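You operate a simulated robot arm through the tools that you are given. There is no shell and no other tool.

You run a simulated robot arm. Do the job below in one go: nothing can be reset, and whatever is moved stays where it is left.

Task
Cure the panel on the lower tray till the cured lamp lights, then switch off and vent.
Fine: tray in, door shut; one push of the white vent button after the switch is off.
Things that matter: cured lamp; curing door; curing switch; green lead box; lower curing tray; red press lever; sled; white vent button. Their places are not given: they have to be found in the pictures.

The check looks at the end state, three seconds after you hand in, the way a careful person would. Anything else that was tipped, shoved, dropped, spilled or broken makes it a failure.

Robot
A 7-joint arm with a four-finger gripper, fixed in place. Base frame: the origin is on the floor under the middle of its stand, x ahead of it, y to its left, z up. Readings come in mm, degrees, newtons and seconds.
It reaches about 1223 mm from its shoulder. Its first joint turns from -69.0 to 172.0 degrees. Payload 3.67 kg.
Tool frame: the origin (TCP) lies between the finger pads and is the grasp point; the fingertips stand 28 mm ahead of it; z points along the fingers, y is the line along which they close. The gripper opens to 112 mm; its body begins 73 mm behind the TCP.
Orientation is that of the tool frame in the base frame, as a unit quaternion [x, y, z, w]. With the fingers straight down and closing along the base's y, the tool's x points along the base's -x, its y along +y and its z along -z.

Tools
- The arm moves only by the tool play_rows. Its argument "targets" is a list of rows, each a list of 7 numbers: the shift along the tool's x, y, z in mm, then the turn, a rotation vector about the tool's x, y, z in degrees, then the finger opening in mm, from 0 to 112. In form: [[x, y, z, rx, ry, rz, gripper], ...]. A call has 1 to 20 rows; each row shifts and turns the commanded pose from where the row before left it, along the tool's axes as they then stand. Each row takes 0.2 s and may step no farther than 50 mm and 8.6 degrees from the row before; otherwise, or with a gripper value out of range, the whole call is refused. Where a pose cannot be reached the arm comes as near as it can. A force on the tool above 90 N (or 10 N above the force at the start of the call, whichever is more), or a blocked arm, ends the call early, and 0.2 s more pass. The fingers move at their own pace (about 102.5 mm/s each) and stop on an object; they squeeze with about 25 N. The grip force told is the motor's: it shows also when the fingers shut on nothing. Time passes only in rows, and 0.2 s behind the last, so rows that do not move let the fingers close. The reply holds the time, the measured pose of the TCP, the force on the tool along the base axes, the opening and the grip force, in the units named above and with some noise, with the torque about the TCP (base axes, N m) and any sound that the robot's microphone picked up.
- Cameras (640 x 400 px; columns grow to the right, rows downward): "scene" is fixed at [217.1, 652.4, 1698.6]; the picture's right is [-0.84, -0.55, 0.00], its down [-0.18, 0.27, -0.95] and it looks along [0.52, -0.79, -0.32] (base axes); focal length 337 px, centre (320, 200). "wrist" rides on the gripper at [60, -18, -104] in the tool frame; the picture's right is [0.29, 0.96, 0.00], its down [-0.80, 0.24, -0.55] and it looks along [-0.53, 0.16, 0.83] (tool axes); focal length 234 px, centre (320, 200).
- grab_frame(camera): a new picture of that camera. It takes no simulated time.
- move_column(by): slides the trunk up (or, below 0, down) by that many mm; the arm rides with it, the base frame stays. It gives what a move gives, with no picture.
- measure_at(camera, pixels): for up to 12 pixels [column, row] of the newest picture of that camera ("zoom" is the newest enlarged one), the place [x, y, z] in the base frame of the surface seen there, good to about 2 mm. It takes no simulated time.
- zoom(camera, box): a new picture of the part [left, top, right, bottom] of that camera's present view, enlarged. It takes no simulated time.
- sign_off(): hands the job in; it is judged then, once.

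Unless the task says otherwise, let go and move clear before handing in.

The tools are called after ">>>" as a command line: name --pt "numbers of a row" for each row, then --argument value for the rest, lists and objects as JSON in quotes. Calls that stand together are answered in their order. play_rows: Moves the arm, as the interface text tells. Its arguments: {"type":"object","properties":{"targets":{"type":"array","items":{"type":"array","items":{"type":"number"}}}},"required":["targets"]} The other tools are called the same way: move_column (by) moves the trunk up or down; grab_frame (camera) takes a picture; measure_at (camera, pixels) gives the place of the surface under pixels of a picture; zoom (camera, box) takes an enlarged picture of a part of a camera's view; sign_off () hands the job in.

At the start:

```text
clock: 0.0
tool_pos: [730.0, -493.7, 1632.6]
tool_rot: [0.001, 1.0, 0.0, 0.0]
wrist_force: [0.3, -0.2, 0.5]
ft_torque: [0.02, 0.0, -0.03]
opening: 112.1
grip_force: 0.1
trunk travel left (down, up): [-775.0, 65.0]
```

scene: 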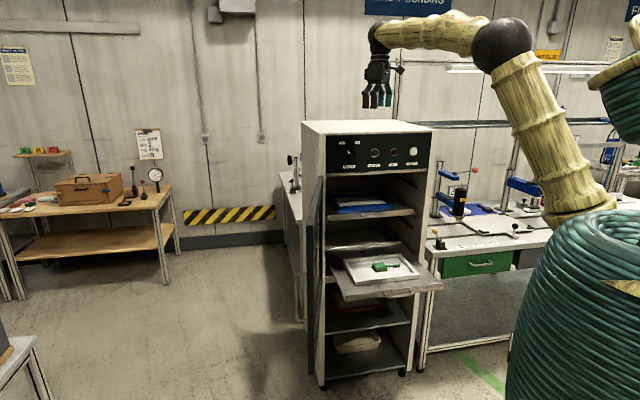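
wrist: 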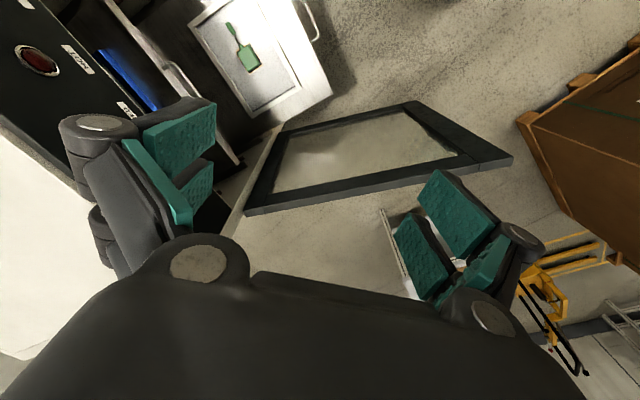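

The scene picture shows a curing cabinet near (370,250) with a panel of controls at (375,152), the lower tray pulled out at (385,275) with a green thing on it, and the door open at left (315,290). I'll zoom in on the details first.

>>> zoom --camera "scene" --box '[290, 110, 450, 210]'

>>> zoom --camera "scene" --box '[290, 220, 450, 320]'

>>> zoom --camera "scene" --box '[280, 110, 480, 400]'

>>> grab_frame --camera "wrist"

```text
4.00 times, centred on (370, 160) of scene
```

zoom: 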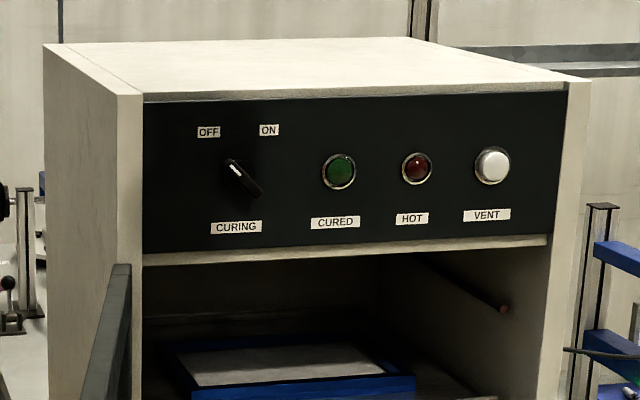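

```text
4.00 times, centred on (370, 270) of scene
```

zoom: 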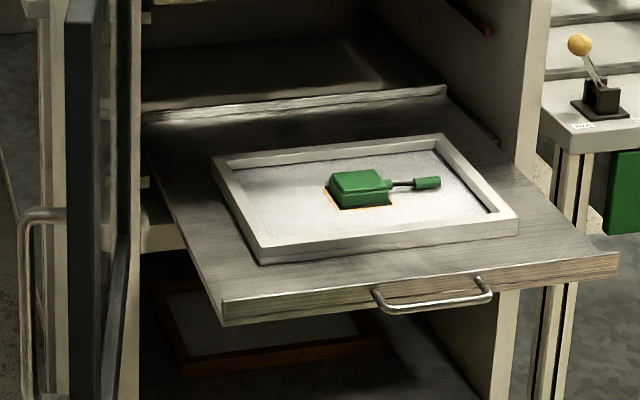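

```text
1.38 times, centred on (380, 255) of scene
```

zoom: 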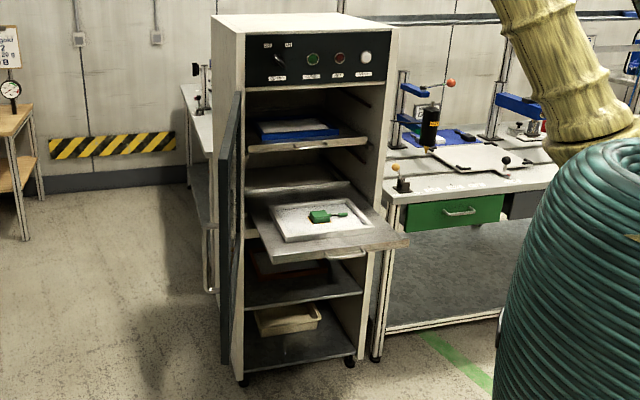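

```text
taken
```

wrist: 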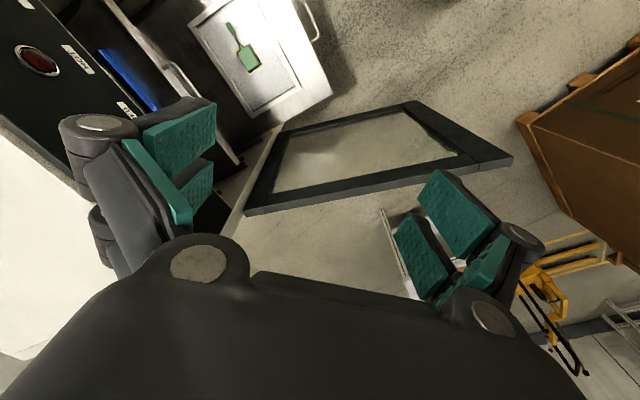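

The lower tray at (385,275) is drawn out and carries a framed panel with the green lead box, the knob points to OFF, and the door is open to the left. I'll read the wall signs and see the rest of the bench before moving.

>>> zoom --camera "scene" --box '[0, 40, 64, 90]'

>>> zoom --camera "scene" --box '[120, 120, 184, 160]'

>>> zoom --camera "scene" --box '[580, 20, 640, 70]'

>>> zoom --camera "scene" --box '[420, 140, 580, 240]'

>>> zoom --camera "scene" --box '[350, 250, 420, 294]'

>>> zoom --camera "scene" --box '[270, 170, 350, 380]'

```text
8.00 times, centred on (32, 65) of scene
```

zoom: 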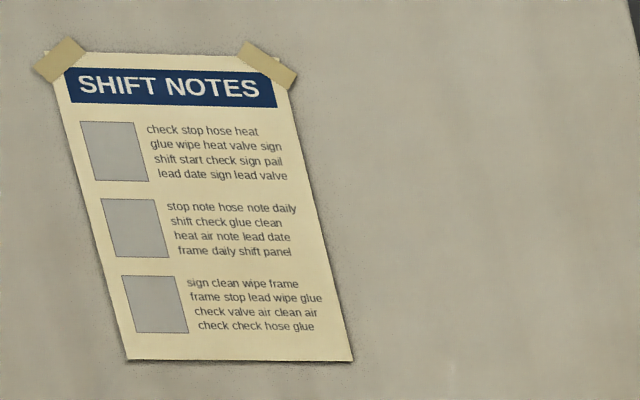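

```text
10.00 times, centred on (152, 140) of scene
```

zoom: 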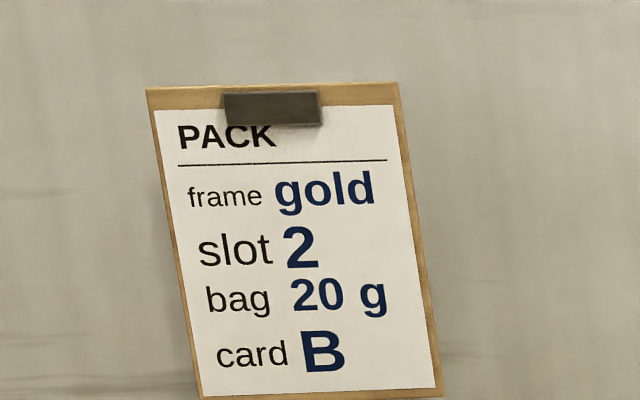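

```text
8.00 times, centred on (610, 45) of scene
```

zoom: 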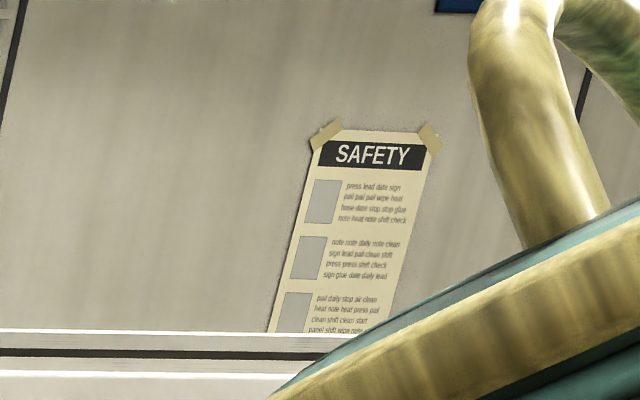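

```text
4.00 times, centred on (500, 190) of scene
```

zoom: 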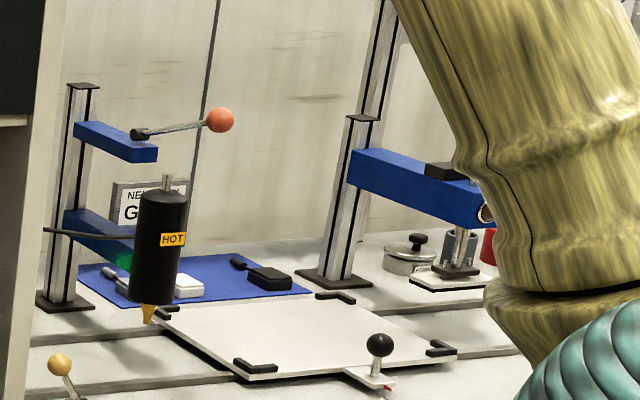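

```text
9.09 times, centred on (385, 272) of scene
```

zoom: 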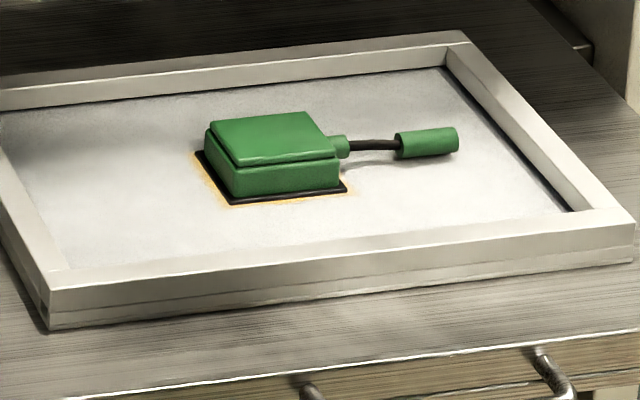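

```text
1.90 times, centred on (310, 275) of scene
```

zoom: 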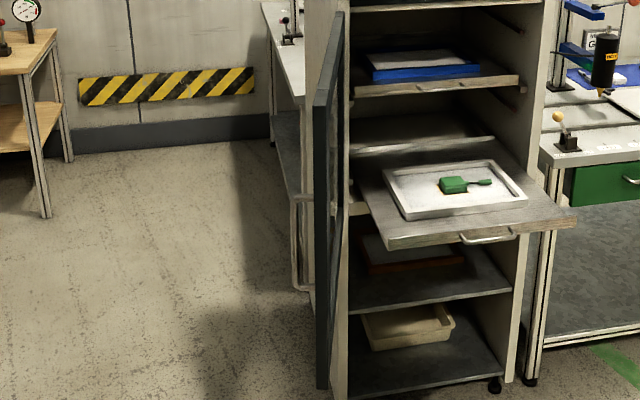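

The green lead box sits on its adhesive on the panel, so the tray should be pushed gently. I'll measure the cabinet, tray, door and controls from the scene picture.

>>> grab_frame --camera "scene"

>>> measure_at --camera "scene" --pixels '[[303, 122], [326, 133], [433, 130], [375, 152], [394, 151], [413, 151], [348, 153], [346, 299], [444, 288], [398, 293], [385, 294], [412, 289]]'

>>> measure_at --camera "scene" --pixels '[[320, 180], [310, 180], [320, 300], [310, 300], [319, 385], [311, 385], [298, 280], [296, 300], [305, 272], [379, 266], [396, 265], [358, 288]]'

>>> zoom --camera "scene" --box '[285, 250, 345, 330]'

```text
taken
```

scene: 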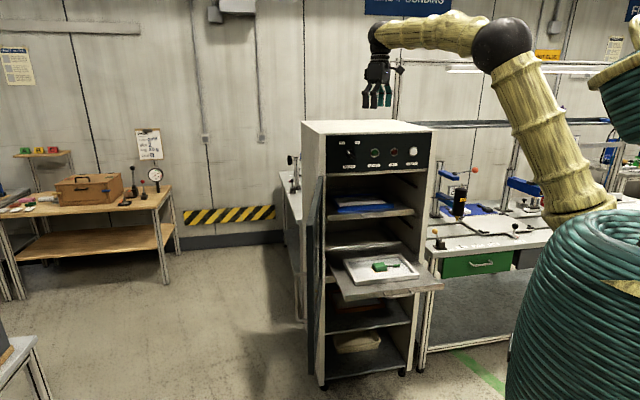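

```text
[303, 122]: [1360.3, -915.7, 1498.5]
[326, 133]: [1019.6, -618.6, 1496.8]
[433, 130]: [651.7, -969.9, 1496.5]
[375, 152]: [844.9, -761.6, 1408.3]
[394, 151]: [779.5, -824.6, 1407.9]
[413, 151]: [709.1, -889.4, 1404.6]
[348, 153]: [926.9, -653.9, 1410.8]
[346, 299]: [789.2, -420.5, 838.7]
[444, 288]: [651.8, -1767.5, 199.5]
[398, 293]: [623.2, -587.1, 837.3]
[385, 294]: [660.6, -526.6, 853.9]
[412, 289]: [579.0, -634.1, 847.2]
```

```text
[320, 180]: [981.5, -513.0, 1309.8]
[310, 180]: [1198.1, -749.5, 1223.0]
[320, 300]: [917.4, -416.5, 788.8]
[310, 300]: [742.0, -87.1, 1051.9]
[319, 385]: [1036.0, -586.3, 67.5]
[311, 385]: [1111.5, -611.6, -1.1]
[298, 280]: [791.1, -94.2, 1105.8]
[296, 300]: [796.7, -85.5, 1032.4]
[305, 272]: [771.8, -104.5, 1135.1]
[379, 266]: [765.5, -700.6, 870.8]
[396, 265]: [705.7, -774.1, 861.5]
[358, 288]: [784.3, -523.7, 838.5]
```

```text
5.00 times, centred on (315, 290) of scene
```

zoom: 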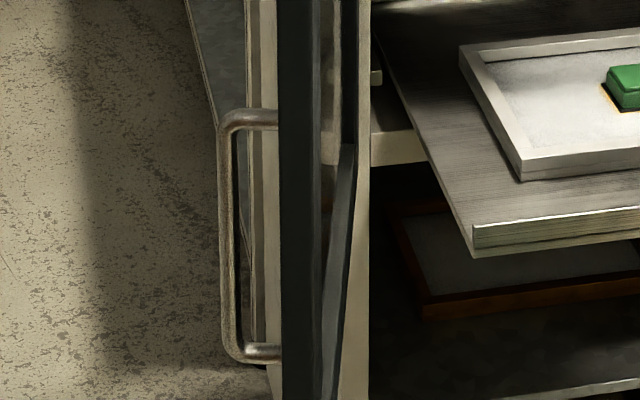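

The cabinet front faces roughly (-0.69, 0.72), the tray sticks out about 300 mm, and the door is open about 109° with its handle near (770,-95,1080). I'll measure more points on the door, tray and controls, including from the wrist picture.

>>> measure_at --camera "wrist" --pixels '[[250, 212], [265, 170], [408, 104], [508, 158], [380, 190], [440, 125], [300, 135], [320, 190], [310, 35], [316, 20], [300, 5], [285, 120]]'

>>> zoom --camera "scene" --box '[300, 120, 444, 210]'

>>> measure_at --camera "zoom" --pixels '[[160, 60], [540, 50], [130, 230], [560, 200], [180, 250], [210, 150], [200, 140], [225, 160], [310, 145], [398, 143], [482, 141], [482, 125]]'

>>> measure_at --camera "scene" --pixels '[[345, 217], [370, 215], [400, 212], [350, 249], [380, 246], [410, 243], [345, 330], [400, 325], [390, 287], [370, 290], [430, 281], [420, 286]]'

```text
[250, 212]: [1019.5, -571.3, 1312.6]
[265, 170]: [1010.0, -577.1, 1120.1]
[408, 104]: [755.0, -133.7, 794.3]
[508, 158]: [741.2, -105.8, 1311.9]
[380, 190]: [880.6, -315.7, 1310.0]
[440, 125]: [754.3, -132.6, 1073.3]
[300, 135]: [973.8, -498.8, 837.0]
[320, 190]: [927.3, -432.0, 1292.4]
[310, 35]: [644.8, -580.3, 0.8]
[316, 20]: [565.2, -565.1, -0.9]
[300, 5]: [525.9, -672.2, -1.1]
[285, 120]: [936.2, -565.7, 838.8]
```

```text
4.44 times, centred on (372, 165) of scene
```

zoom: 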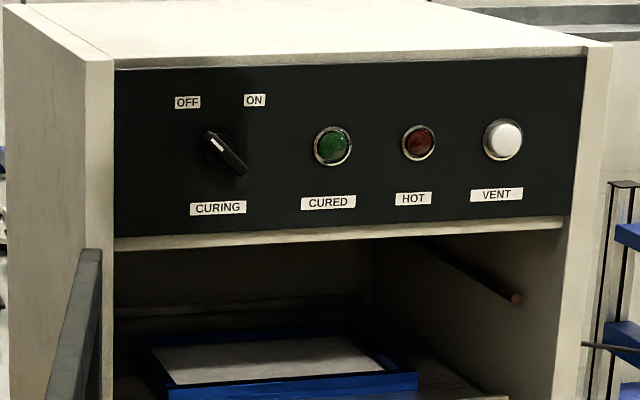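

```text
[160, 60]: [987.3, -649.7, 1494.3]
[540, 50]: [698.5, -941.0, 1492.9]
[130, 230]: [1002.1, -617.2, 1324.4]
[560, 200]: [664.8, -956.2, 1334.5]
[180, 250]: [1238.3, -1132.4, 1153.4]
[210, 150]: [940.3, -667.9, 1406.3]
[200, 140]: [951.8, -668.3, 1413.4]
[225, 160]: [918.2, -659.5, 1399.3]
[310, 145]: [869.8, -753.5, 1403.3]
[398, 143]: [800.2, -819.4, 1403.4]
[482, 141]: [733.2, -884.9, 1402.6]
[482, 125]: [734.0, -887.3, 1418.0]
```

```text
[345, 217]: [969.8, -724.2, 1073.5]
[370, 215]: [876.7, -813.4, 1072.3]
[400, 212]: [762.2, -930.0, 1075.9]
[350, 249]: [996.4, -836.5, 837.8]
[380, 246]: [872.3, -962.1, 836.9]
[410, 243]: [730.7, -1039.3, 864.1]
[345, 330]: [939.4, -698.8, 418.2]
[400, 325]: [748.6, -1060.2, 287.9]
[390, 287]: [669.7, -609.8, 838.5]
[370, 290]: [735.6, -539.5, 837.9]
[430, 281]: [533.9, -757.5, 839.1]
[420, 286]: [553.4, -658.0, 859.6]
```

Door top is at z≈1311 with its free edge at (741,-106), and the upper tray's shut front lies about 340 mm deeper than the lower tray's. Let me zoom on the tray handle and the arm so I know where its shoulder and elbow are.

>>> measure_at --camera "scene" --pixels '[[505, 45], [440, 30], [540, 110], [575, 200], [610, 75], [560, 320], [376, 70], [385, 35], [620, 130], [600, 250]]'

>>> zoom --camera "scene" --box '[336, 270, 450, 310]'

>>> measure_at --camera "zoom" --pixels '[[80, 200], [60, 160], [300, 150], [300, 160], [595, 110], [590, 130], [235, 175], [330, 185], [400, 160], [425, 145], [245, 150], [440, 130]]'

```text
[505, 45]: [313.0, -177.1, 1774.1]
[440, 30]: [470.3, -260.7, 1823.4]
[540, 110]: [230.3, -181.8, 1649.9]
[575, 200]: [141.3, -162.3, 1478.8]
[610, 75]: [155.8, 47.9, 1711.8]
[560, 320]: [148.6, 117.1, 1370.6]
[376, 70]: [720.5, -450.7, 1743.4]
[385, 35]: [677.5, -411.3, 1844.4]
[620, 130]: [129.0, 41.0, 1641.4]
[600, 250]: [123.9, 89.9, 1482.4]
```

```text
5.61 times, centred on (393, 290) of scene
```

zoom: 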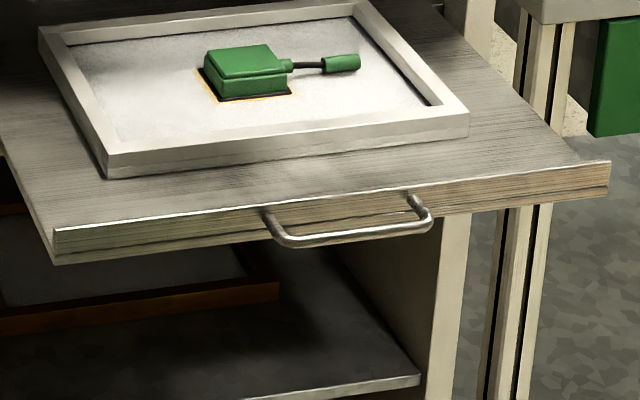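

```text
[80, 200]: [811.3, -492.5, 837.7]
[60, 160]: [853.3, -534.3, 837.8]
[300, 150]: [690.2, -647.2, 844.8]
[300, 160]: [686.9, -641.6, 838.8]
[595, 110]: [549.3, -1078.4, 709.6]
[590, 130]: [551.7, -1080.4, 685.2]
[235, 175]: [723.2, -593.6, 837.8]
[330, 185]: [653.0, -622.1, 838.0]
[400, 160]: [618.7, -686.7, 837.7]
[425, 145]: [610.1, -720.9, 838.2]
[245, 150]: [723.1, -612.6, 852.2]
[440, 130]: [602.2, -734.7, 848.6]
```

The tray has a raised front lip with a bowed handle at zoom pixels (265–430, 190–245). I'll measure the lip and the handle bar directly.

>>> measure_at --camera "zoom" --pixels '[[340, 210], [200, 230], [100, 240], [500, 190], [595, 175], [290, 242], [350, 237], [420, 228], [270, 218], [425, 205], [60, 255], [605, 165]]'

```text
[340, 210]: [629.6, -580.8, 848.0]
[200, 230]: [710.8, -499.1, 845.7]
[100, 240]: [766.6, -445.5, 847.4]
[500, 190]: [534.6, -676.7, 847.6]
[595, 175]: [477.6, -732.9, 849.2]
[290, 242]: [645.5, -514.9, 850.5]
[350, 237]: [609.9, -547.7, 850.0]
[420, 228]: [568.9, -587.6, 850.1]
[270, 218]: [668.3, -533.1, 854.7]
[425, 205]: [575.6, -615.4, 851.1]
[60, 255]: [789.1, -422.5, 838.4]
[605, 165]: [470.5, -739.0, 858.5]
```

The lip front lies at about n=-856 (n measured along the cabinet's outward normal), and the handle bar at n≈-817, z≈850, centred near (610,-548). I'll close the fingers, yaw 45° to square up with the cabinet, and back off towards the tray centre line while staying high.

>>> play_rows --pt "0 0 0 0 0 7.5 60" --pt "0 0 0 0 0 7.5 0" --pt "0 0 0 0 0 7.5 0" --pt "0 0 0 0 0 7.5 0" --pt "0 0 0 0 0 7.5 0" --pt "0 0 0 0 0 7.5 0" --pt "20 -30 0 0 0 0 0" --pt "20 -30 0 0 0 0 0" --pt "20 -30 0 0 0 0 0" --pt "20 -38 0 0 0 0 0" --pt "0 0 0 0 0 0 0"

>>> grab_frame --camera "wrist"

>>> grab_frame --camera "scene"

```text
clock: 2.4
tool_pos: [585.6, -525.1, 1631.2]
tool_rot: [0.383, 0.924, 0.0, -0.001]
wrist_force: [0.7, -0.2, -0.5]
ft_torque: [-0.02, 0.1, 0.03]
opening: 0.5
grip_force: 25.1
trunk travel left (down, up): [-775.0, 65.0]
```

```text
taken
```

wrist: 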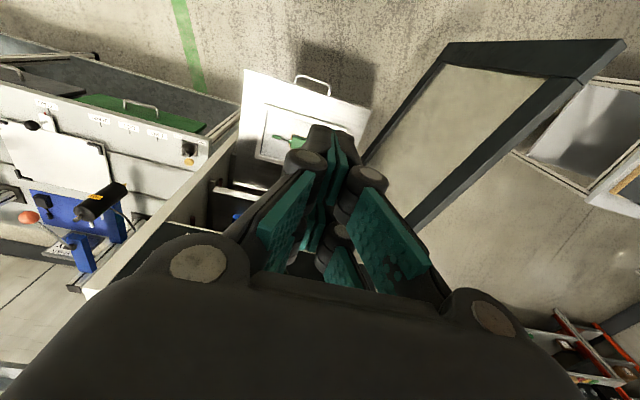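

```text
taken
```

scene: 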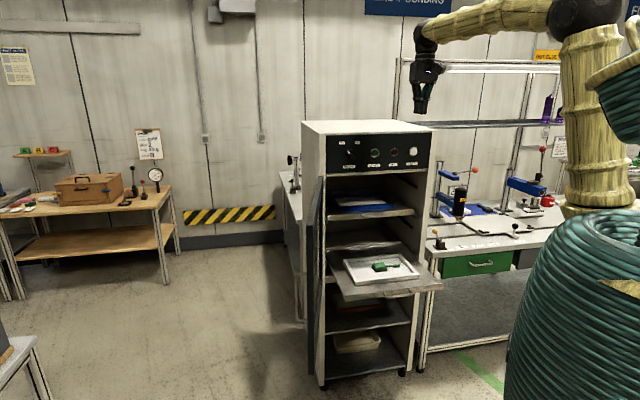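

The fingers are shut and their tips show at wrist pixels (330,130). I'll measure the tips to learn how wide they are.

>>> zoom --camera "wrist" --box '[240, 100, 440, 300]'

>>> measure_at --camera "wrist" --pixels '[[322, 130], [347, 145], [333, 150], [320, 240], [342, 270], [305, 160], [368, 175], [325, 260], [300, 245], [400, 235], [310, 190], [355, 175]]'

```text
2.00 times, centred on (340, 200) of wrist
```

zoom: 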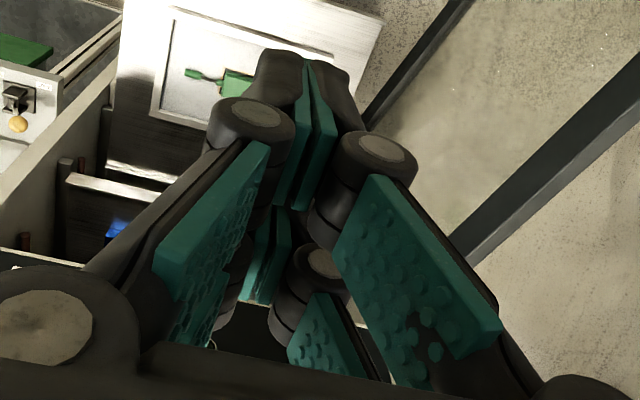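

```text
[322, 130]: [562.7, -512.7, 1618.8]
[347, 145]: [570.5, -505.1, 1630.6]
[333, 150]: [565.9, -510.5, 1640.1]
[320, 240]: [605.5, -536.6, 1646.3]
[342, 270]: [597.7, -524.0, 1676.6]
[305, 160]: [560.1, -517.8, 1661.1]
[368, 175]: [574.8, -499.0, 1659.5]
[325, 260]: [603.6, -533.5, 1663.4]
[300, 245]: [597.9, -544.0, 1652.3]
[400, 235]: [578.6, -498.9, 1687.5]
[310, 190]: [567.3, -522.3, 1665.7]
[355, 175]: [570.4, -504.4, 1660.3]
```

The closed fingers form two pairs about ±22 mm apart along tool x, so for pushing the handle bar I want the tool horizontal and rolled 90° so that the pairs lie side by side. I'll lower the trunk first.

>>> move_column --by -400

```text
clock: 6.2
tool_pos: [582.5, -527.5, 1233.0]
tool_rot: [0.382, 0.924, -0.001, 0.0]
wrist_force: [-0.6, 0.0, -0.3]
ft_torque: [0.01, 0.01, 0.0]
opening: 0.1
grip_force: 25.1
trunk travel left (down, up): [-375.0, 465.0]
```

The trunk came down cleanly and the TCP is at (582,-527,1233). Next I'll tilt the tool to horizontal pointing into the cabinet.

>>> play_rows --pt "0 0 0 0 -7.5 0 0" --pt "0 0 0 0 -7.5 0 0" --pt "0 0 0 0 -7.5 0 0" --pt "0 0 0 0 -7.5 0 0" --pt "0 0 0 0 -7.5 0 0" --pt "0 0 0 0 -7.5 0 0" --pt "0 0 0 0 -7.5 0 0" --pt "0 0 0 0 -7.5 0 0" --pt "0 0 0 0 -7.5 0 0" --pt "0 0 0 0 -7.5 0 0" --pt "0 0 0 0 -7.5 0 0" --pt "0 0 0 0 -7.5 0 0" --pt "0 0 0 0 0 0 0"

>>> grab_frame --camera "scene"

```text
clock: 7.5
tool_pos: [576.4, -589.1, 1168.6]
tool_rot: [0.396, 0.873, -0.066, 0.276]
wrist_force: [-0.6, 0.6, 0.1]
ft_torque: [-0.01, -0.03, -0.02]
opening: 0.0
grip_force: 25.1
out of reach, approached as far as the arm can: row 6
trunk travel left (down, up): [-375.0, 465.0]
stopped in row 6: the arm was blocked; the commanded pose is now the measured one
```

```text
taken
```

scene: 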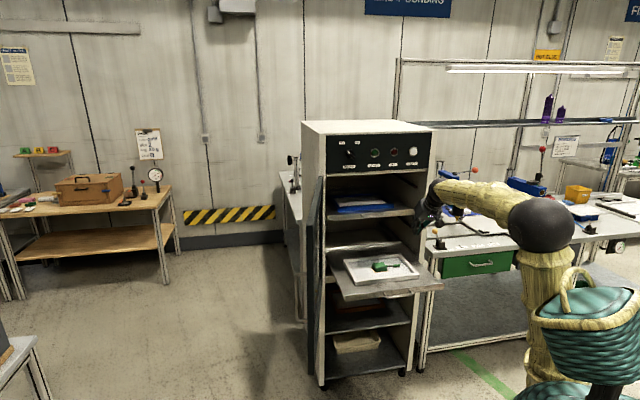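

The tilt stopped about 33° in with the arm blocked, likely a joint limit because this spot is close to the robot. I'll measure the arm's present shape before choosing another way.

>>> measure_at --camera "scene" --pixels '[[540, 215], [545, 270], [490, 195], [450, 190], [430, 195], [425, 220], [545, 320], [600, 320], [580, 280], [470, 200]]'

>>> zoom --camera "scene" --box '[400, 150, 640, 400]'

>>> grab_frame --camera "wrist"

```text
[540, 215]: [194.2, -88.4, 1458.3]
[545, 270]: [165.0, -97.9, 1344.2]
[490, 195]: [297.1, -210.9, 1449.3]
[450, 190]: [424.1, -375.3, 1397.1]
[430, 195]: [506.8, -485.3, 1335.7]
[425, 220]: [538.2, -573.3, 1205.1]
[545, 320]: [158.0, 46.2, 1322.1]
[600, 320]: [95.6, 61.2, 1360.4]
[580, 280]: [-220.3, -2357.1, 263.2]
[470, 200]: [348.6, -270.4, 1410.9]
```

```text
1.60 times, centred on (520, 275) of scene
```

zoom: 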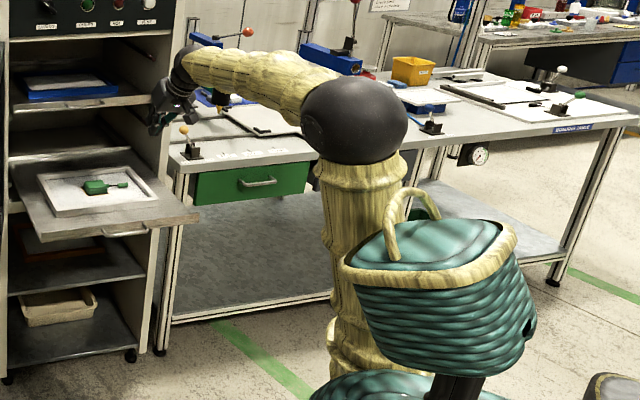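

```text
taken
```

wrist: 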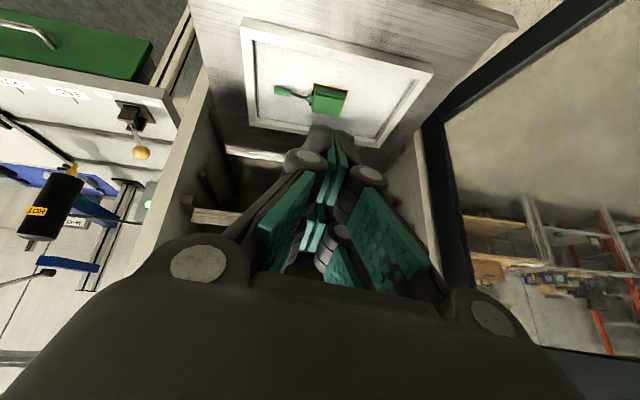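

The elbow sits near (200,-110,1420) and the wrist about 214 mm behind the TCP, so a level tool this close folds the arm too far. I'll go back to tool-down and push the bar with the sides of the vertical fingers at first, tilting later as the tray goes deeper.

>>> play_rows --pt "0 0 0 1.04 6.54 -0.74 0" --pt "0 0 0 1.04 6.54 -0.74 0" --pt "0 0 0 1.04 6.54 -0.74 0" --pt "0 0 0 1.04 6.54 -0.74 0" --pt "0 0 0 1.04 6.54 -0.74 0" --pt "25 0 0 0 0 0 0" --pt "25 0 0 0 0 0 0" --pt "0 0 0 0 0 0 0"

```text
clock: 9.3
tool_pos: [542.3, -550.3, 1168.3]
tool_rot: [0.383, 0.924, 0.001, -0.002]
wrist_force: [-0.4, -0.1, 0.2]
ft_torque: [-0.03, 0.0, 0.0]
opening: 0.0
grip_force: 25.3
trunk travel left (down, up): [-375.0, 465.0]
```

TCP is back at (542,-550,1168) pointing down. I'll centre it on the handle (u≈-39), back off to about 60 mm short of the bar, and lower the trunk 320 mm so the fingers reach the bar's height.

>>> play_rows --pt "12 22 0 0 0 0 0" --pt "12 22 0 0 0 0 0" --pt "0 0 0 0 0 0 0"

>>> move_column --by -250

>>> grab_frame --camera "wrist"

>>> grab_frame --camera "scene"

```text
clock: 10.1
tool_pos: [554.3, -504.4, 1169.5]
tool_rot: [0.384, 0.923, 0.002, -0.002]
wrist_force: [-0.9, 0.5, -0.8]
ft_torque: [-0.03, -0.03, 0.0]
opening: 0.0
grip_force: 24.7
trunk travel left (down, up): [-375.0, 465.0]
```

```text
clock: 12.7
tool_pos: [554.6, -504.0, 919.1]
tool_rot: [0.384, 0.923, 0.001, -0.002]
wrist_force: [-1.1, 0.1, -0.5]
ft_torque: [-0.01, -0.01, 0.01]
opening: 0.0
grip_force: 25.2
trunk travel left (down, up): [-125.0, 715.0]
```

```text
taken
```

wrist: 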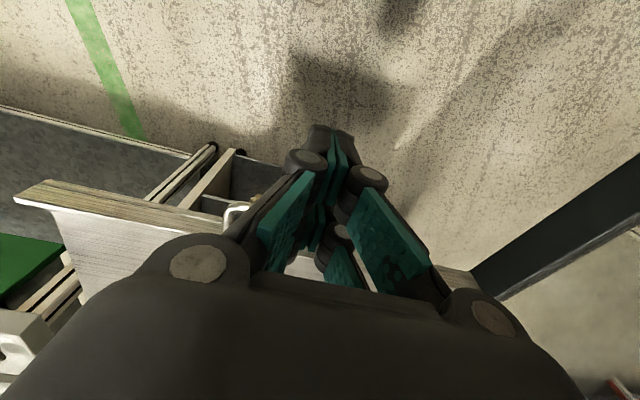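

```text
taken
```

scene: 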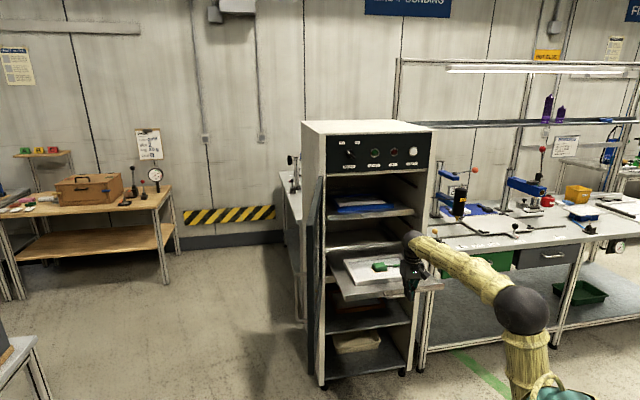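

The gripper stands in front of the tray with the handle at wrist pixel (240,210) just ahead of the fingers. I'll lower the trunk 74 mm to put the bar at finger height, then creep forward into contact.

>>> move_column --by -74

>>> play_rows --pt "-8 0 0 0 0 0 0" --pt "-8 0 0 0 0 0 0" --pt "-5 0 0 0 0 0 0" --pt "-5 0 0 0 0 0 0" --pt "-5 0 0 0 0 0 0"

>>> zoom --camera "scene" --box '[330, 210, 470, 330]'

```text
clock: 13.8
tool_pos: [554.9, -504.8, 845.5]
tool_rot: [0.383, 0.924, 0.0, -0.001]
wrist_force: [1.1, -0.5, 0.7]
ft_torque: [0.0, 0.02, 0.02]
opening: 0.0
grip_force: 25.3
trunk travel left (down, up): [-51.0, 789.0]
```

```text
clock: 15.0
tool_pos: [575.9, -526.1, 845.6]
tool_rot: [0.384, 0.923, 0.0, -0.003]
wrist_force: [-0.7, 0.2, 0.2]
ft_torque: [0.01, -0.01, 0.03]
opening: 0.0
grip_force: 24.9
trunk travel left (down, up): [-51.0, 789.0]
```

```text
3.33 times, centred on (400, 270) of scene
```

zoom: 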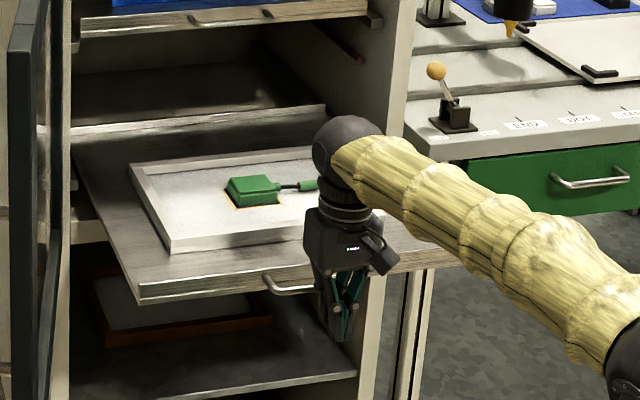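

No contact yet at TCP n≈-779; the fingers stand right before the handle at zoom (333,312). I'll keep pushing slowly.

>>> play_rows --pt "-4 0 0 0 0 0 0" --pt "-4 0 0 0 0 0 0" --pt "-4 0 0 0 0 0 0" --pt "-4 0 0 0 0 0 0" --pt "-4 0 0 0 0 0 0" --pt "-4 0 0 0 0 0 0" --pt "-4 0 0 0 0 0 0" --pt "-4 0 0 0 0 0 0"

>>> zoom --camera "scene" --box '[330, 210, 470, 330]'

```text
clock: 16.8
tool_pos: [599.1, -548.4, 845.0]
tool_rot: [0.384, 0.923, 0.001, -0.002]
wrist_force: [0.7, 0.1, -0.4]
ft_torque: [0.0, 0.0, 0.02]
opening: 0.0
grip_force: 35.0
trunk travel left (down, up): [-51.0, 789.0]
```

```text
3.33 times, centred on (400, 270) of scene
```

zoom: 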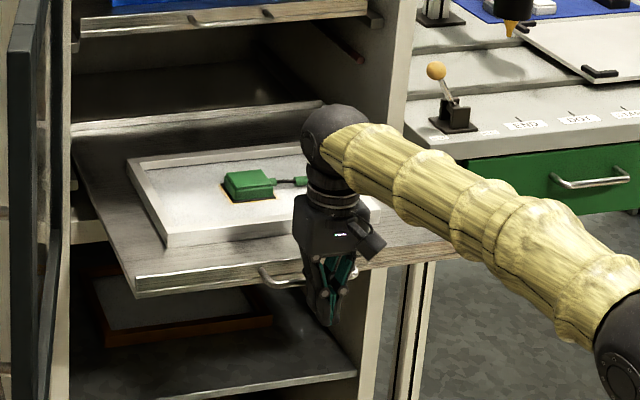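

The tray's front lip has moved slightly (zoom (135,285)), so contact is made. I'll measure to be sure where the handle touches.

>>> measure_at --camera "zoom" --pixels '[[140, 285], [200, 278], [262, 275], [275, 283], [295, 283], [318, 290], [330, 310], [300, 270]]'

>>> grab_frame --camera "wrist"

```text
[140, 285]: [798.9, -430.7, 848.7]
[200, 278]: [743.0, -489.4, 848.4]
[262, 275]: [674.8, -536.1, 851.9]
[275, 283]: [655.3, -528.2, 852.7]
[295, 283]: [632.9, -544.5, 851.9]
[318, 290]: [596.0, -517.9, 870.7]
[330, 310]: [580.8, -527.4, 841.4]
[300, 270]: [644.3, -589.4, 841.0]
```

```text
taken
```

wrist: 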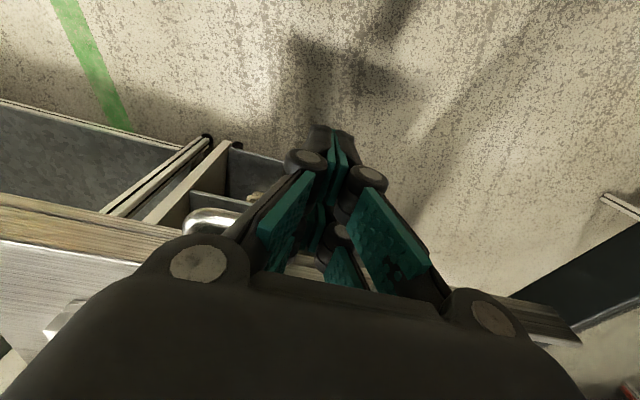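

The lip has moved 14 mm (n≈-870), so the push works with the bar about 20 mm ahead of the TCP. I'll push on steadily at about 40 mm/s.

>>> play_rows --pt "-4 0 0 0 0 0 0" --pt "-5 0 0 0 0 0 0" --pt "-6 0 0 0 0 0 0" --pt "-7 0 0 0 0 0 0" --pt "-8 0 0 0 0 0 0" --pt "-8 0 0 0 0 0 0" --pt "-8 0 0 0 0 0 0" --pt "-8 0 0 0 0 0 0" --pt "-8 0 0 0 0 0 0" --pt "-8 0 0 0 0 0 0" --pt "-8 0 0 0 0 0 0" --pt "-8 0 0 0 0 0 0" --pt "-8 0 0 0 0 0 0" --pt "-8 0 0 0 0 0 0" --pt "-8 0 0 0 0 0 0" --pt "-8 0 0 0 0 0 0" --pt "-8 0 0 0 0 0 0" --pt "-7 0 0 0 0 0 0" --pt "-6 0 0 0 0 0 0" --pt "-4 0 0 0 0 0 0"

>>> grab_frame --camera "scene"

>>> zoom --camera "scene" --box '[330, 200, 470, 330]'

```text
clock: 21.0
tool_pos: [701.0, -649.3, 844.3]
tool_rot: [0.383, 0.924, 0.001, -0.001]
wrist_force: [0.2, -0.4, 0.2]
ft_torque: [0.03, 0.02, -0.01]
opening: 0.0
grip_force: 36.3
trunk travel left (down, up): [-51.0, 789.0]
```

```text
taken
```

scene: 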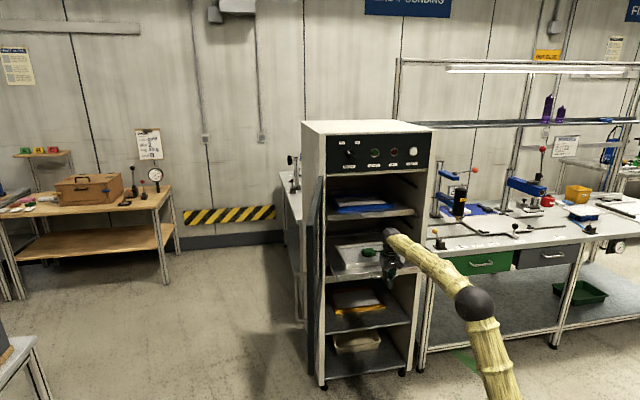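

```text
3.08 times, centred on (400, 265) of scene
```

zoom: 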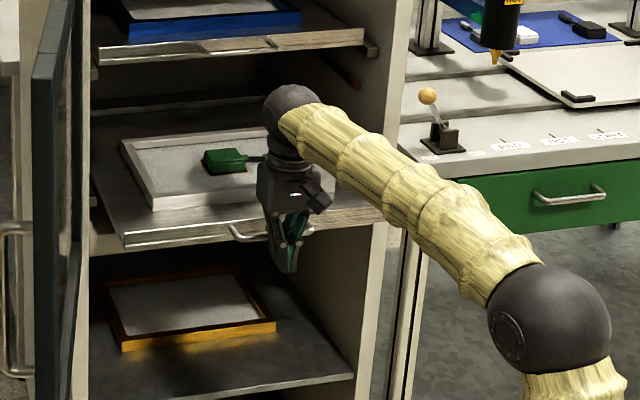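

The tray slid in smoothly with the panel and box unmoved on it; TCP n≈-955 with about 180 mm left. I'll push 70 mm more upright, then tilt the tool 30° so the wrist stays clear of the upper tray's handle.

>>> play_rows --pt "-4 0 0 0 0 0 0" --pt "-6 0 0 0 0 0 0" --pt "-8 0 0 0 0 0 0" --pt "-8 0 0 0 0 0 0" --pt "-8 0 0 0 0 0 0" --pt "-8 0 0 0 0 0 0" --pt "-8 0 0 0 0 0 0" --pt "-8 0 0 0 0 0 0" --pt "-6 0 0 0 0 0 0" --pt "-4 0 0 0 0 0 0" --pt "0 0 0 0 0 0 0"

>>> play_rows --pt "0 0 0 0 -5 0 0" --pt "0 0 0 0 -5 0 0" --pt "0 0 0 0 -5 0 0" --pt "0 0 0 0 -5 0 0" --pt "0 0 0 0 -5 0 0" --pt "0 0 0 0 -5 0 0" --pt "0 0 0 0 0 0 0"

>>> zoom --camera "scene" --box '[330, 200, 470, 330]'

```text
clock: 23.4
tool_pos: [747.4, -698.0, 843.1]
tool_rot: [0.383, 0.924, 0.002, -0.002]
wrist_force: [-0.2, -0.7, 1.0]
ft_torque: [0.01, 0.0, 0.02]
opening: 0.2
grip_force: 35.5
trunk travel left (down, up): [-51.0, 789.0]
```

```text
clock: 25.0
tool_pos: [747.6, -697.6, 843.8]
tool_rot: [0.371, 0.892, -0.099, 0.237]
wrist_force: [-0.1, 0.5, -0.3]
ft_torque: [-0.01, -0.02, 0.0]
opening: 0.1
grip_force: 35.6
trunk travel left (down, up): [-51.0, 789.0]
```

```text
3.08 times, centred on (400, 265) of scene
```

zoom: 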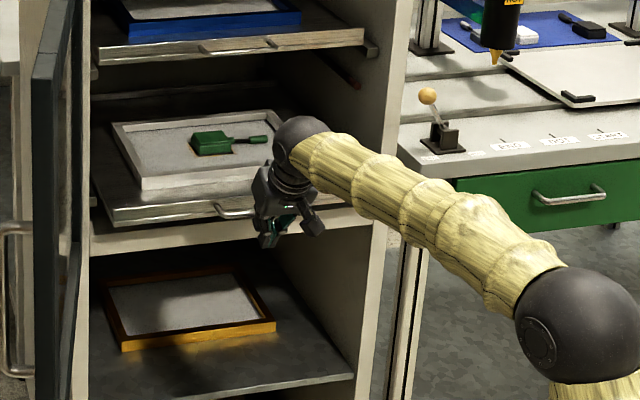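

Tilting to 28° worked without loss of contact, TCP n≈-1022. I'll measure the lip and then push the remaining distance.

>>> measure_at --camera "zoom" --pixels '[[140, 217], [180, 212], [225, 211], [245, 213], [150, 55], [250, 44], [350, 37], [230, 42], [265, 40], [110, 230]]'

>>> play_rows --pt "-3.46 0 2 0 0 0 0" --pt "-5.2 0 3 0 0 0 0" --pt "-6.06 0 3.5 0 0 0 0" --pt "-6.06 0 3.5 0 0 0 0" --pt "-6.06 0 3.5 0 0 0 0" --pt "-6.06 0 3.5 0 0 0 0" --pt "-6.06 0 3.5 0 0 0 0" --pt "-6.06 0 3.5 0 0 0 0" --pt "-6.06 0 3.5 0 0 0 0" --pt "-5.2 0 3 0 0 0 0" --pt "-3.46 0 2 0 0 0 0" --pt "0 0 0 0 0 0 0"

>>> zoom --camera "scene" --box '[330, 200, 470, 330]'

```text
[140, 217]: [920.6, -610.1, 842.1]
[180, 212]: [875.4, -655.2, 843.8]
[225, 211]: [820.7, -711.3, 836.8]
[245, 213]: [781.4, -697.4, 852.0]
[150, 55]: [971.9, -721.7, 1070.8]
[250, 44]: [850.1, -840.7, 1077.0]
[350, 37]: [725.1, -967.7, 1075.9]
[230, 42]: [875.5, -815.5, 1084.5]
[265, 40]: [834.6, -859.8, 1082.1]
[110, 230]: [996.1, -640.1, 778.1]
```

```text
clock: 27.6
tool_pos: [795.7, -747.4, 843.9]
tool_rot: [0.371, 0.893, -0.099, 0.236]
wrist_force: [-1.0, 1.8, -0.3]
ft_torque: [0.01, 0.0, -0.02]
opening: 0.1
grip_force: 35.5
trunk travel left (down, up): [-51.0, 789.0]
```

```text
3.08 times, centred on (400, 265) of scene
```

zoom: 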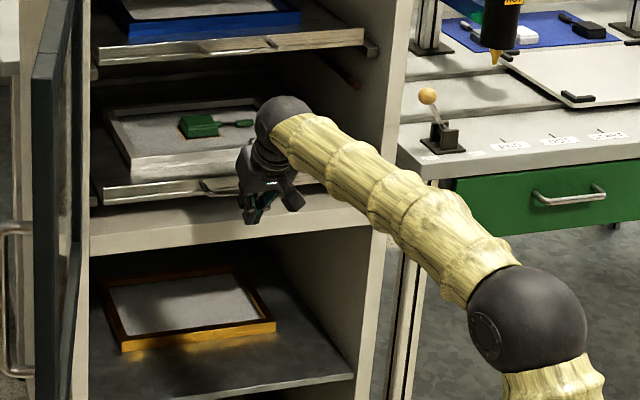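

The lip follows at about 60 mm ahead of the TCP, now near n=-1151; the upper tray's shut lip is at -1197. I'll push the last 46 mm in small steps and watch for a stop.

>>> play_rows --pt "-3.46 0 2 0 0 0 0" --pt "-3.46 0 2 0 0 0 0" --pt "-3.46 0 2 0 0 0 0" --pt "-3.46 0 2 0 0 0 0" --pt "-3.46 0 2 0 0 0 0" --pt "-3.46 0 2 0 0 0 0" --pt "-3.46 0 2 0 0 0 0" --pt "-3.46 0 2 0 0 0 0" --pt "-3.46 0 2 0 0 0 0" --pt "-2.6 0 1.5 0 0 0 0" --pt "-2.6 0 1.5 0 0 0 0" --pt "-2.6 0 1.5 0 0 0 0" --pt "0 0 0 0 0 0 0"

>>> zoom --camera "scene" --box '[330, 200, 470, 330]'

>>> measure_at --camera "zoom" --pixels '[[110, 190], [150, 185], [190, 181], [205, 180], [220, 182], [330, 175], [350, 165], [130, 150]]'

```text
clock: 30.4
tool_pos: [827.7, -777.8, 844.4]
tool_rot: [0.37, 0.893, -0.098, 0.237]
wrist_force: [-15.5, 13.9, -7.6]
ft_torque: [0.25, -0.07, 0.16]
opening: 5.9
grip_force: 35.5
trunk travel left (down, up): [-51.0, 789.0]
```

```text
3.08 times, centred on (400, 265) of scene
```

zoom: 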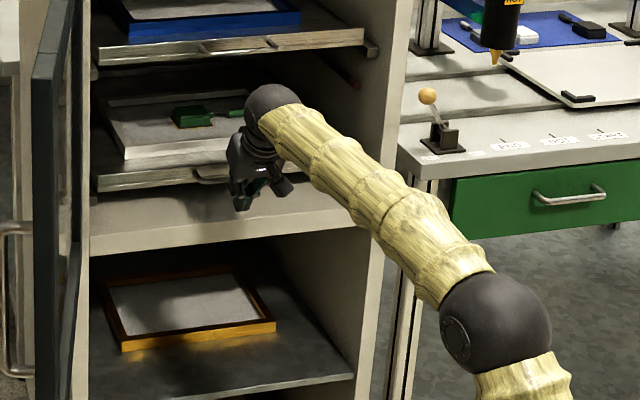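

```text
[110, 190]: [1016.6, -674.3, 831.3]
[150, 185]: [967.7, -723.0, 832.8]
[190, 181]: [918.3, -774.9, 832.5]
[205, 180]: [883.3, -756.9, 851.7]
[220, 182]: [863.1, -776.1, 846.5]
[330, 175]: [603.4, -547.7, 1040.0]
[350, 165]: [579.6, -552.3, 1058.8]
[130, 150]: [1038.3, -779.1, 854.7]
```

The lip is at n≈-1196, level with the upper tray's shut position, and about 21 N shows it has met its stop. I'll back straight off and check that the tray stays in.

>>> play_rows --pt "4.33 0 -2.5 0 0 0 0" --pt "4.33 0 -2.5 0 0 0 0" --pt "8.66 0 -5 0 0 0 0" --pt "17.3 0 -10 0 0 0 0" --pt "17.3 0 -10 0 0 0 0" --pt "26 0 -15 0 0 0 0" --pt "26 0 -15 0 0 0 0" --pt "26 0 -15 0 0 0 0" --pt "0 0 0 0 0 0 0"

>>> zoom --camera "scene" --box '[330, 200, 470, 330]'

>>> measure_at --camera "zoom" --pixels '[[110, 190], [150, 185], [190, 181], [205, 180], [220, 182], [300, 172], [330, 165], [130, 150]]'

```text
clock: 32.4
tool_pos: [724.0, -672.4, 844.9]
tool_rot: [0.371, 0.892, -0.099, 0.237]
wrist_force: [-1.2, 0.4, 0.1]
ft_torque: [0.02, -0.01, -0.01]
opening: 0.0
grip_force: 35.7
trunk travel left (down, up): [-51.0, 789.0]
```

```text
3.08 times, centred on (400, 265) of scene
```

zoom: 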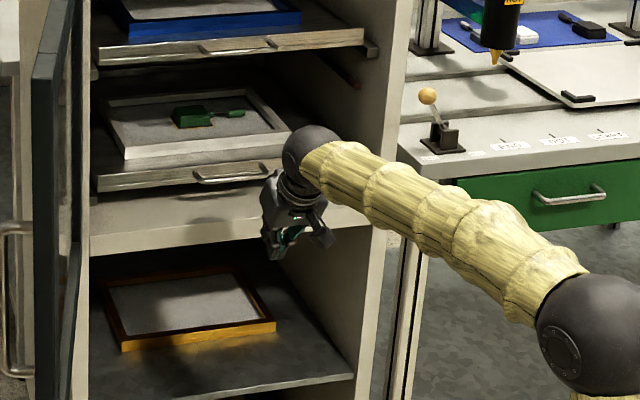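

```text
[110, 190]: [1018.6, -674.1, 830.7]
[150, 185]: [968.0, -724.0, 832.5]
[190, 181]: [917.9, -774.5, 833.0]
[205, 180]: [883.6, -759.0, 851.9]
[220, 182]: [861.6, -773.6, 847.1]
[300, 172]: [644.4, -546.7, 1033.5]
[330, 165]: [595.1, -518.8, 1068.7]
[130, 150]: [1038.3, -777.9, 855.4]
```

The tray stays in with its lip at n≈-1196 and the box still upright on the panel. Now for the door: I'll back off, bring the tool upright again, and raise the trunk so the fingers pass over the door top (z≈1311).

>>> play_rows --pt "26 0 -15 0 0 0 0" --pt "26 0 -15 0 0 0 0" --pt "26 0 -15 0 0 0 0" --pt "26 0 -15 0 0 0 0" --pt "0 0 0 0 7 0 0" --pt "0 0 0 0 7 0 0" --pt "0 0 0 0 7 0 0" --pt "0 0 0 0 7 0 0" --pt "0 0 0 0 0 0 0"

>>> move_column --by 555

>>> zoom --camera "scene" --box '[280, 110, 480, 400]'

>>> grab_frame --camera "wrist"

>>> grab_frame --camera "scene"

```text
clock: 34.4
tool_pos: [638.6, -586.9, 845.4]
tool_rot: [0.384, 0.923, -0.006, 0.014]
wrist_force: [-0.1, 0.4, -0.1]
ft_torque: [0.0, 0.02, -0.01]
opening: 0.0
grip_force: 35.5
trunk travel left (down, up): [-51.0, 789.0]
```

```text
refused: 555 is not a number from -400 to 400
```

```text
1.38 times, centred on (380, 255) of scene
```

zoom: 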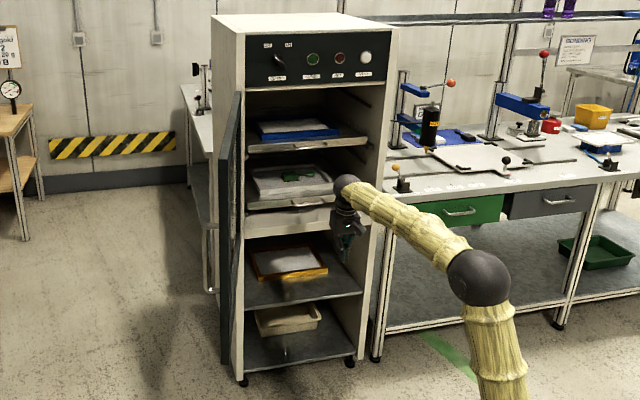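

```text
taken
```

wrist: 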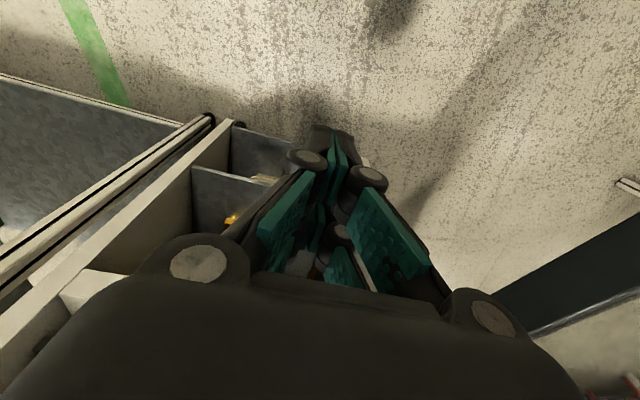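

```text
taken
```

scene: 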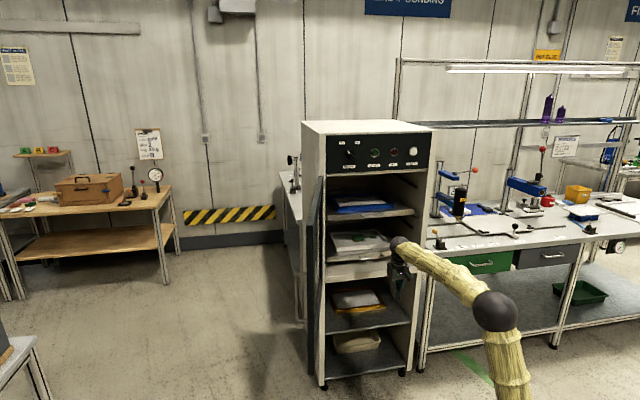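

The trunk call was refused for being over 400 mm at once; the tray is in and the gripper is clear at (639,-587,845). I'll raise the trunk in two parts.

>>> move_column --by 300

>>> move_column --by 260

>>> grab_frame --camera "scene"

>>> grab_frame --camera "wrist"

```text
clock: 37.4
tool_pos: [637.4, -586.8, 1143.8]
tool_rot: [0.383, 0.924, -0.006, 0.014]
wrist_force: [-0.5, -0.7, -0.9]
ft_torque: [0.02, 0.0, 0.0]
opening: 0.1
grip_force: 36.2
trunk travel left (down, up): [-351.0, 489.0]
```

```text
clock: 40.1
tool_pos: [639.3, -586.7, 1404.4]
tool_rot: [0.384, 0.923, -0.006, 0.014]
wrist_force: [1.1, 0.7, 0.2]
ft_torque: [-0.02, 0.01, 0.02]
opening: 0.1
grip_force: 35.6
trunk travel left (down, up): [-611.0, 229.0]
```

```text
taken
```

scene: 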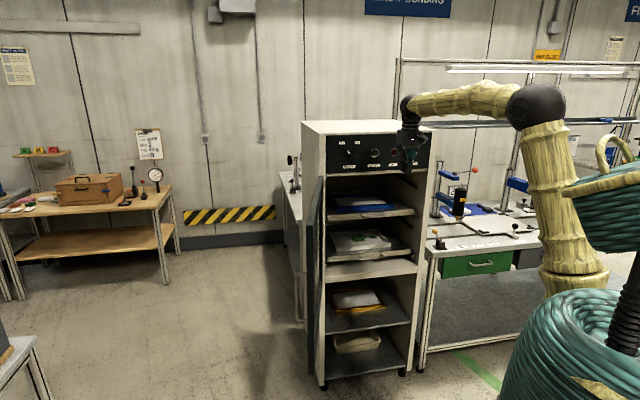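

```text
taken
```

wrist: 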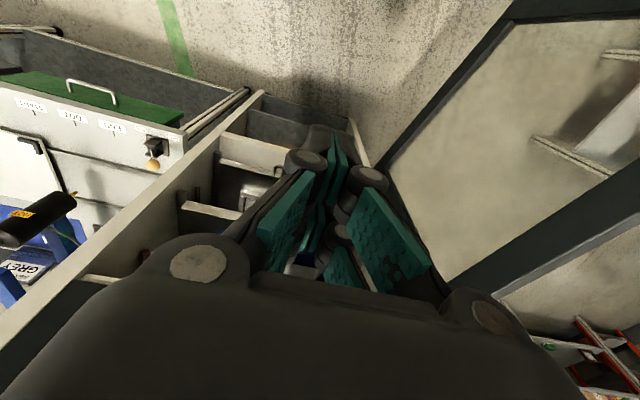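

TCP is at (639,-587,1404) with fingertips above the door top. I'll cross over the door to its outer side near the free edge, about (829,-120).

>>> play_rows --pt "10 22 0 0 1.7 0 0" --pt "16 38 0 0 0 0 0" --pt "17 40 0 0 0 0 0" --pt "17 40 0 0 0 0 0" --pt "17 40 0 0 0 0 0" --pt "17 40 0 0 0 0 0" --pt "17 40 0 0 0 0 0" --pt "17 40 0 0 0 0 0" --pt "17 40 0 0 0 0 0" --pt "17 40 0 0 0 0 0" --pt "17 40 0 0 0 0 0" --pt "17 40 0 0 0 0 0" --pt "0 0 0 0 0 0 0"

>>> grab_frame --camera "scene"

>>> grab_frame --camera "wrist"

```text
clock: 42.9
tool_pos: [826.0, -125.3, 1405.9]
tool_rot: [0.384, 0.923, 0.0, 0.002]
wrist_force: [0.3, 0.2, -0.3]
ft_torque: [0.03, -0.04, -0.01]
opening: 0.0
grip_force: 35.8
trunk travel left (down, up): [-611.0, 229.0]
```

```text
taken
```

scene: 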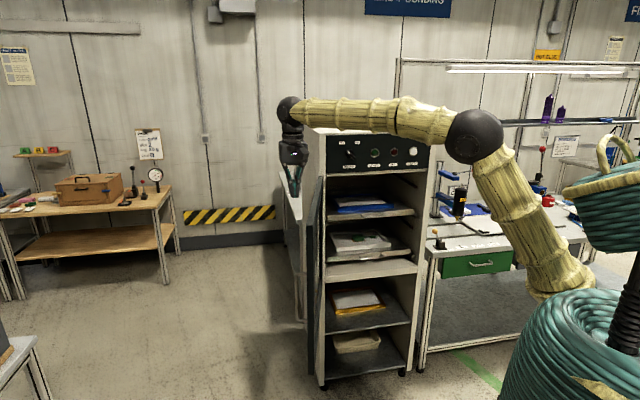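

```text
taken
```

wrist: 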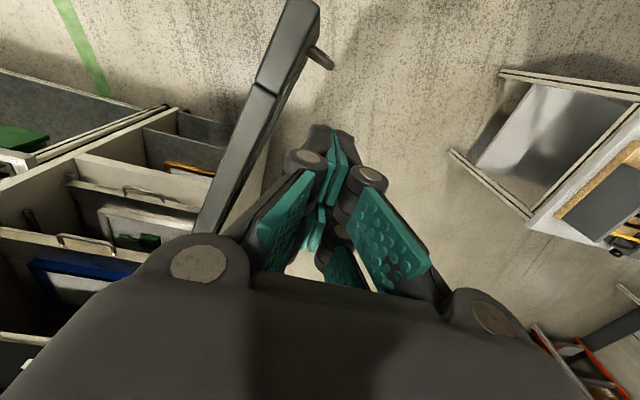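

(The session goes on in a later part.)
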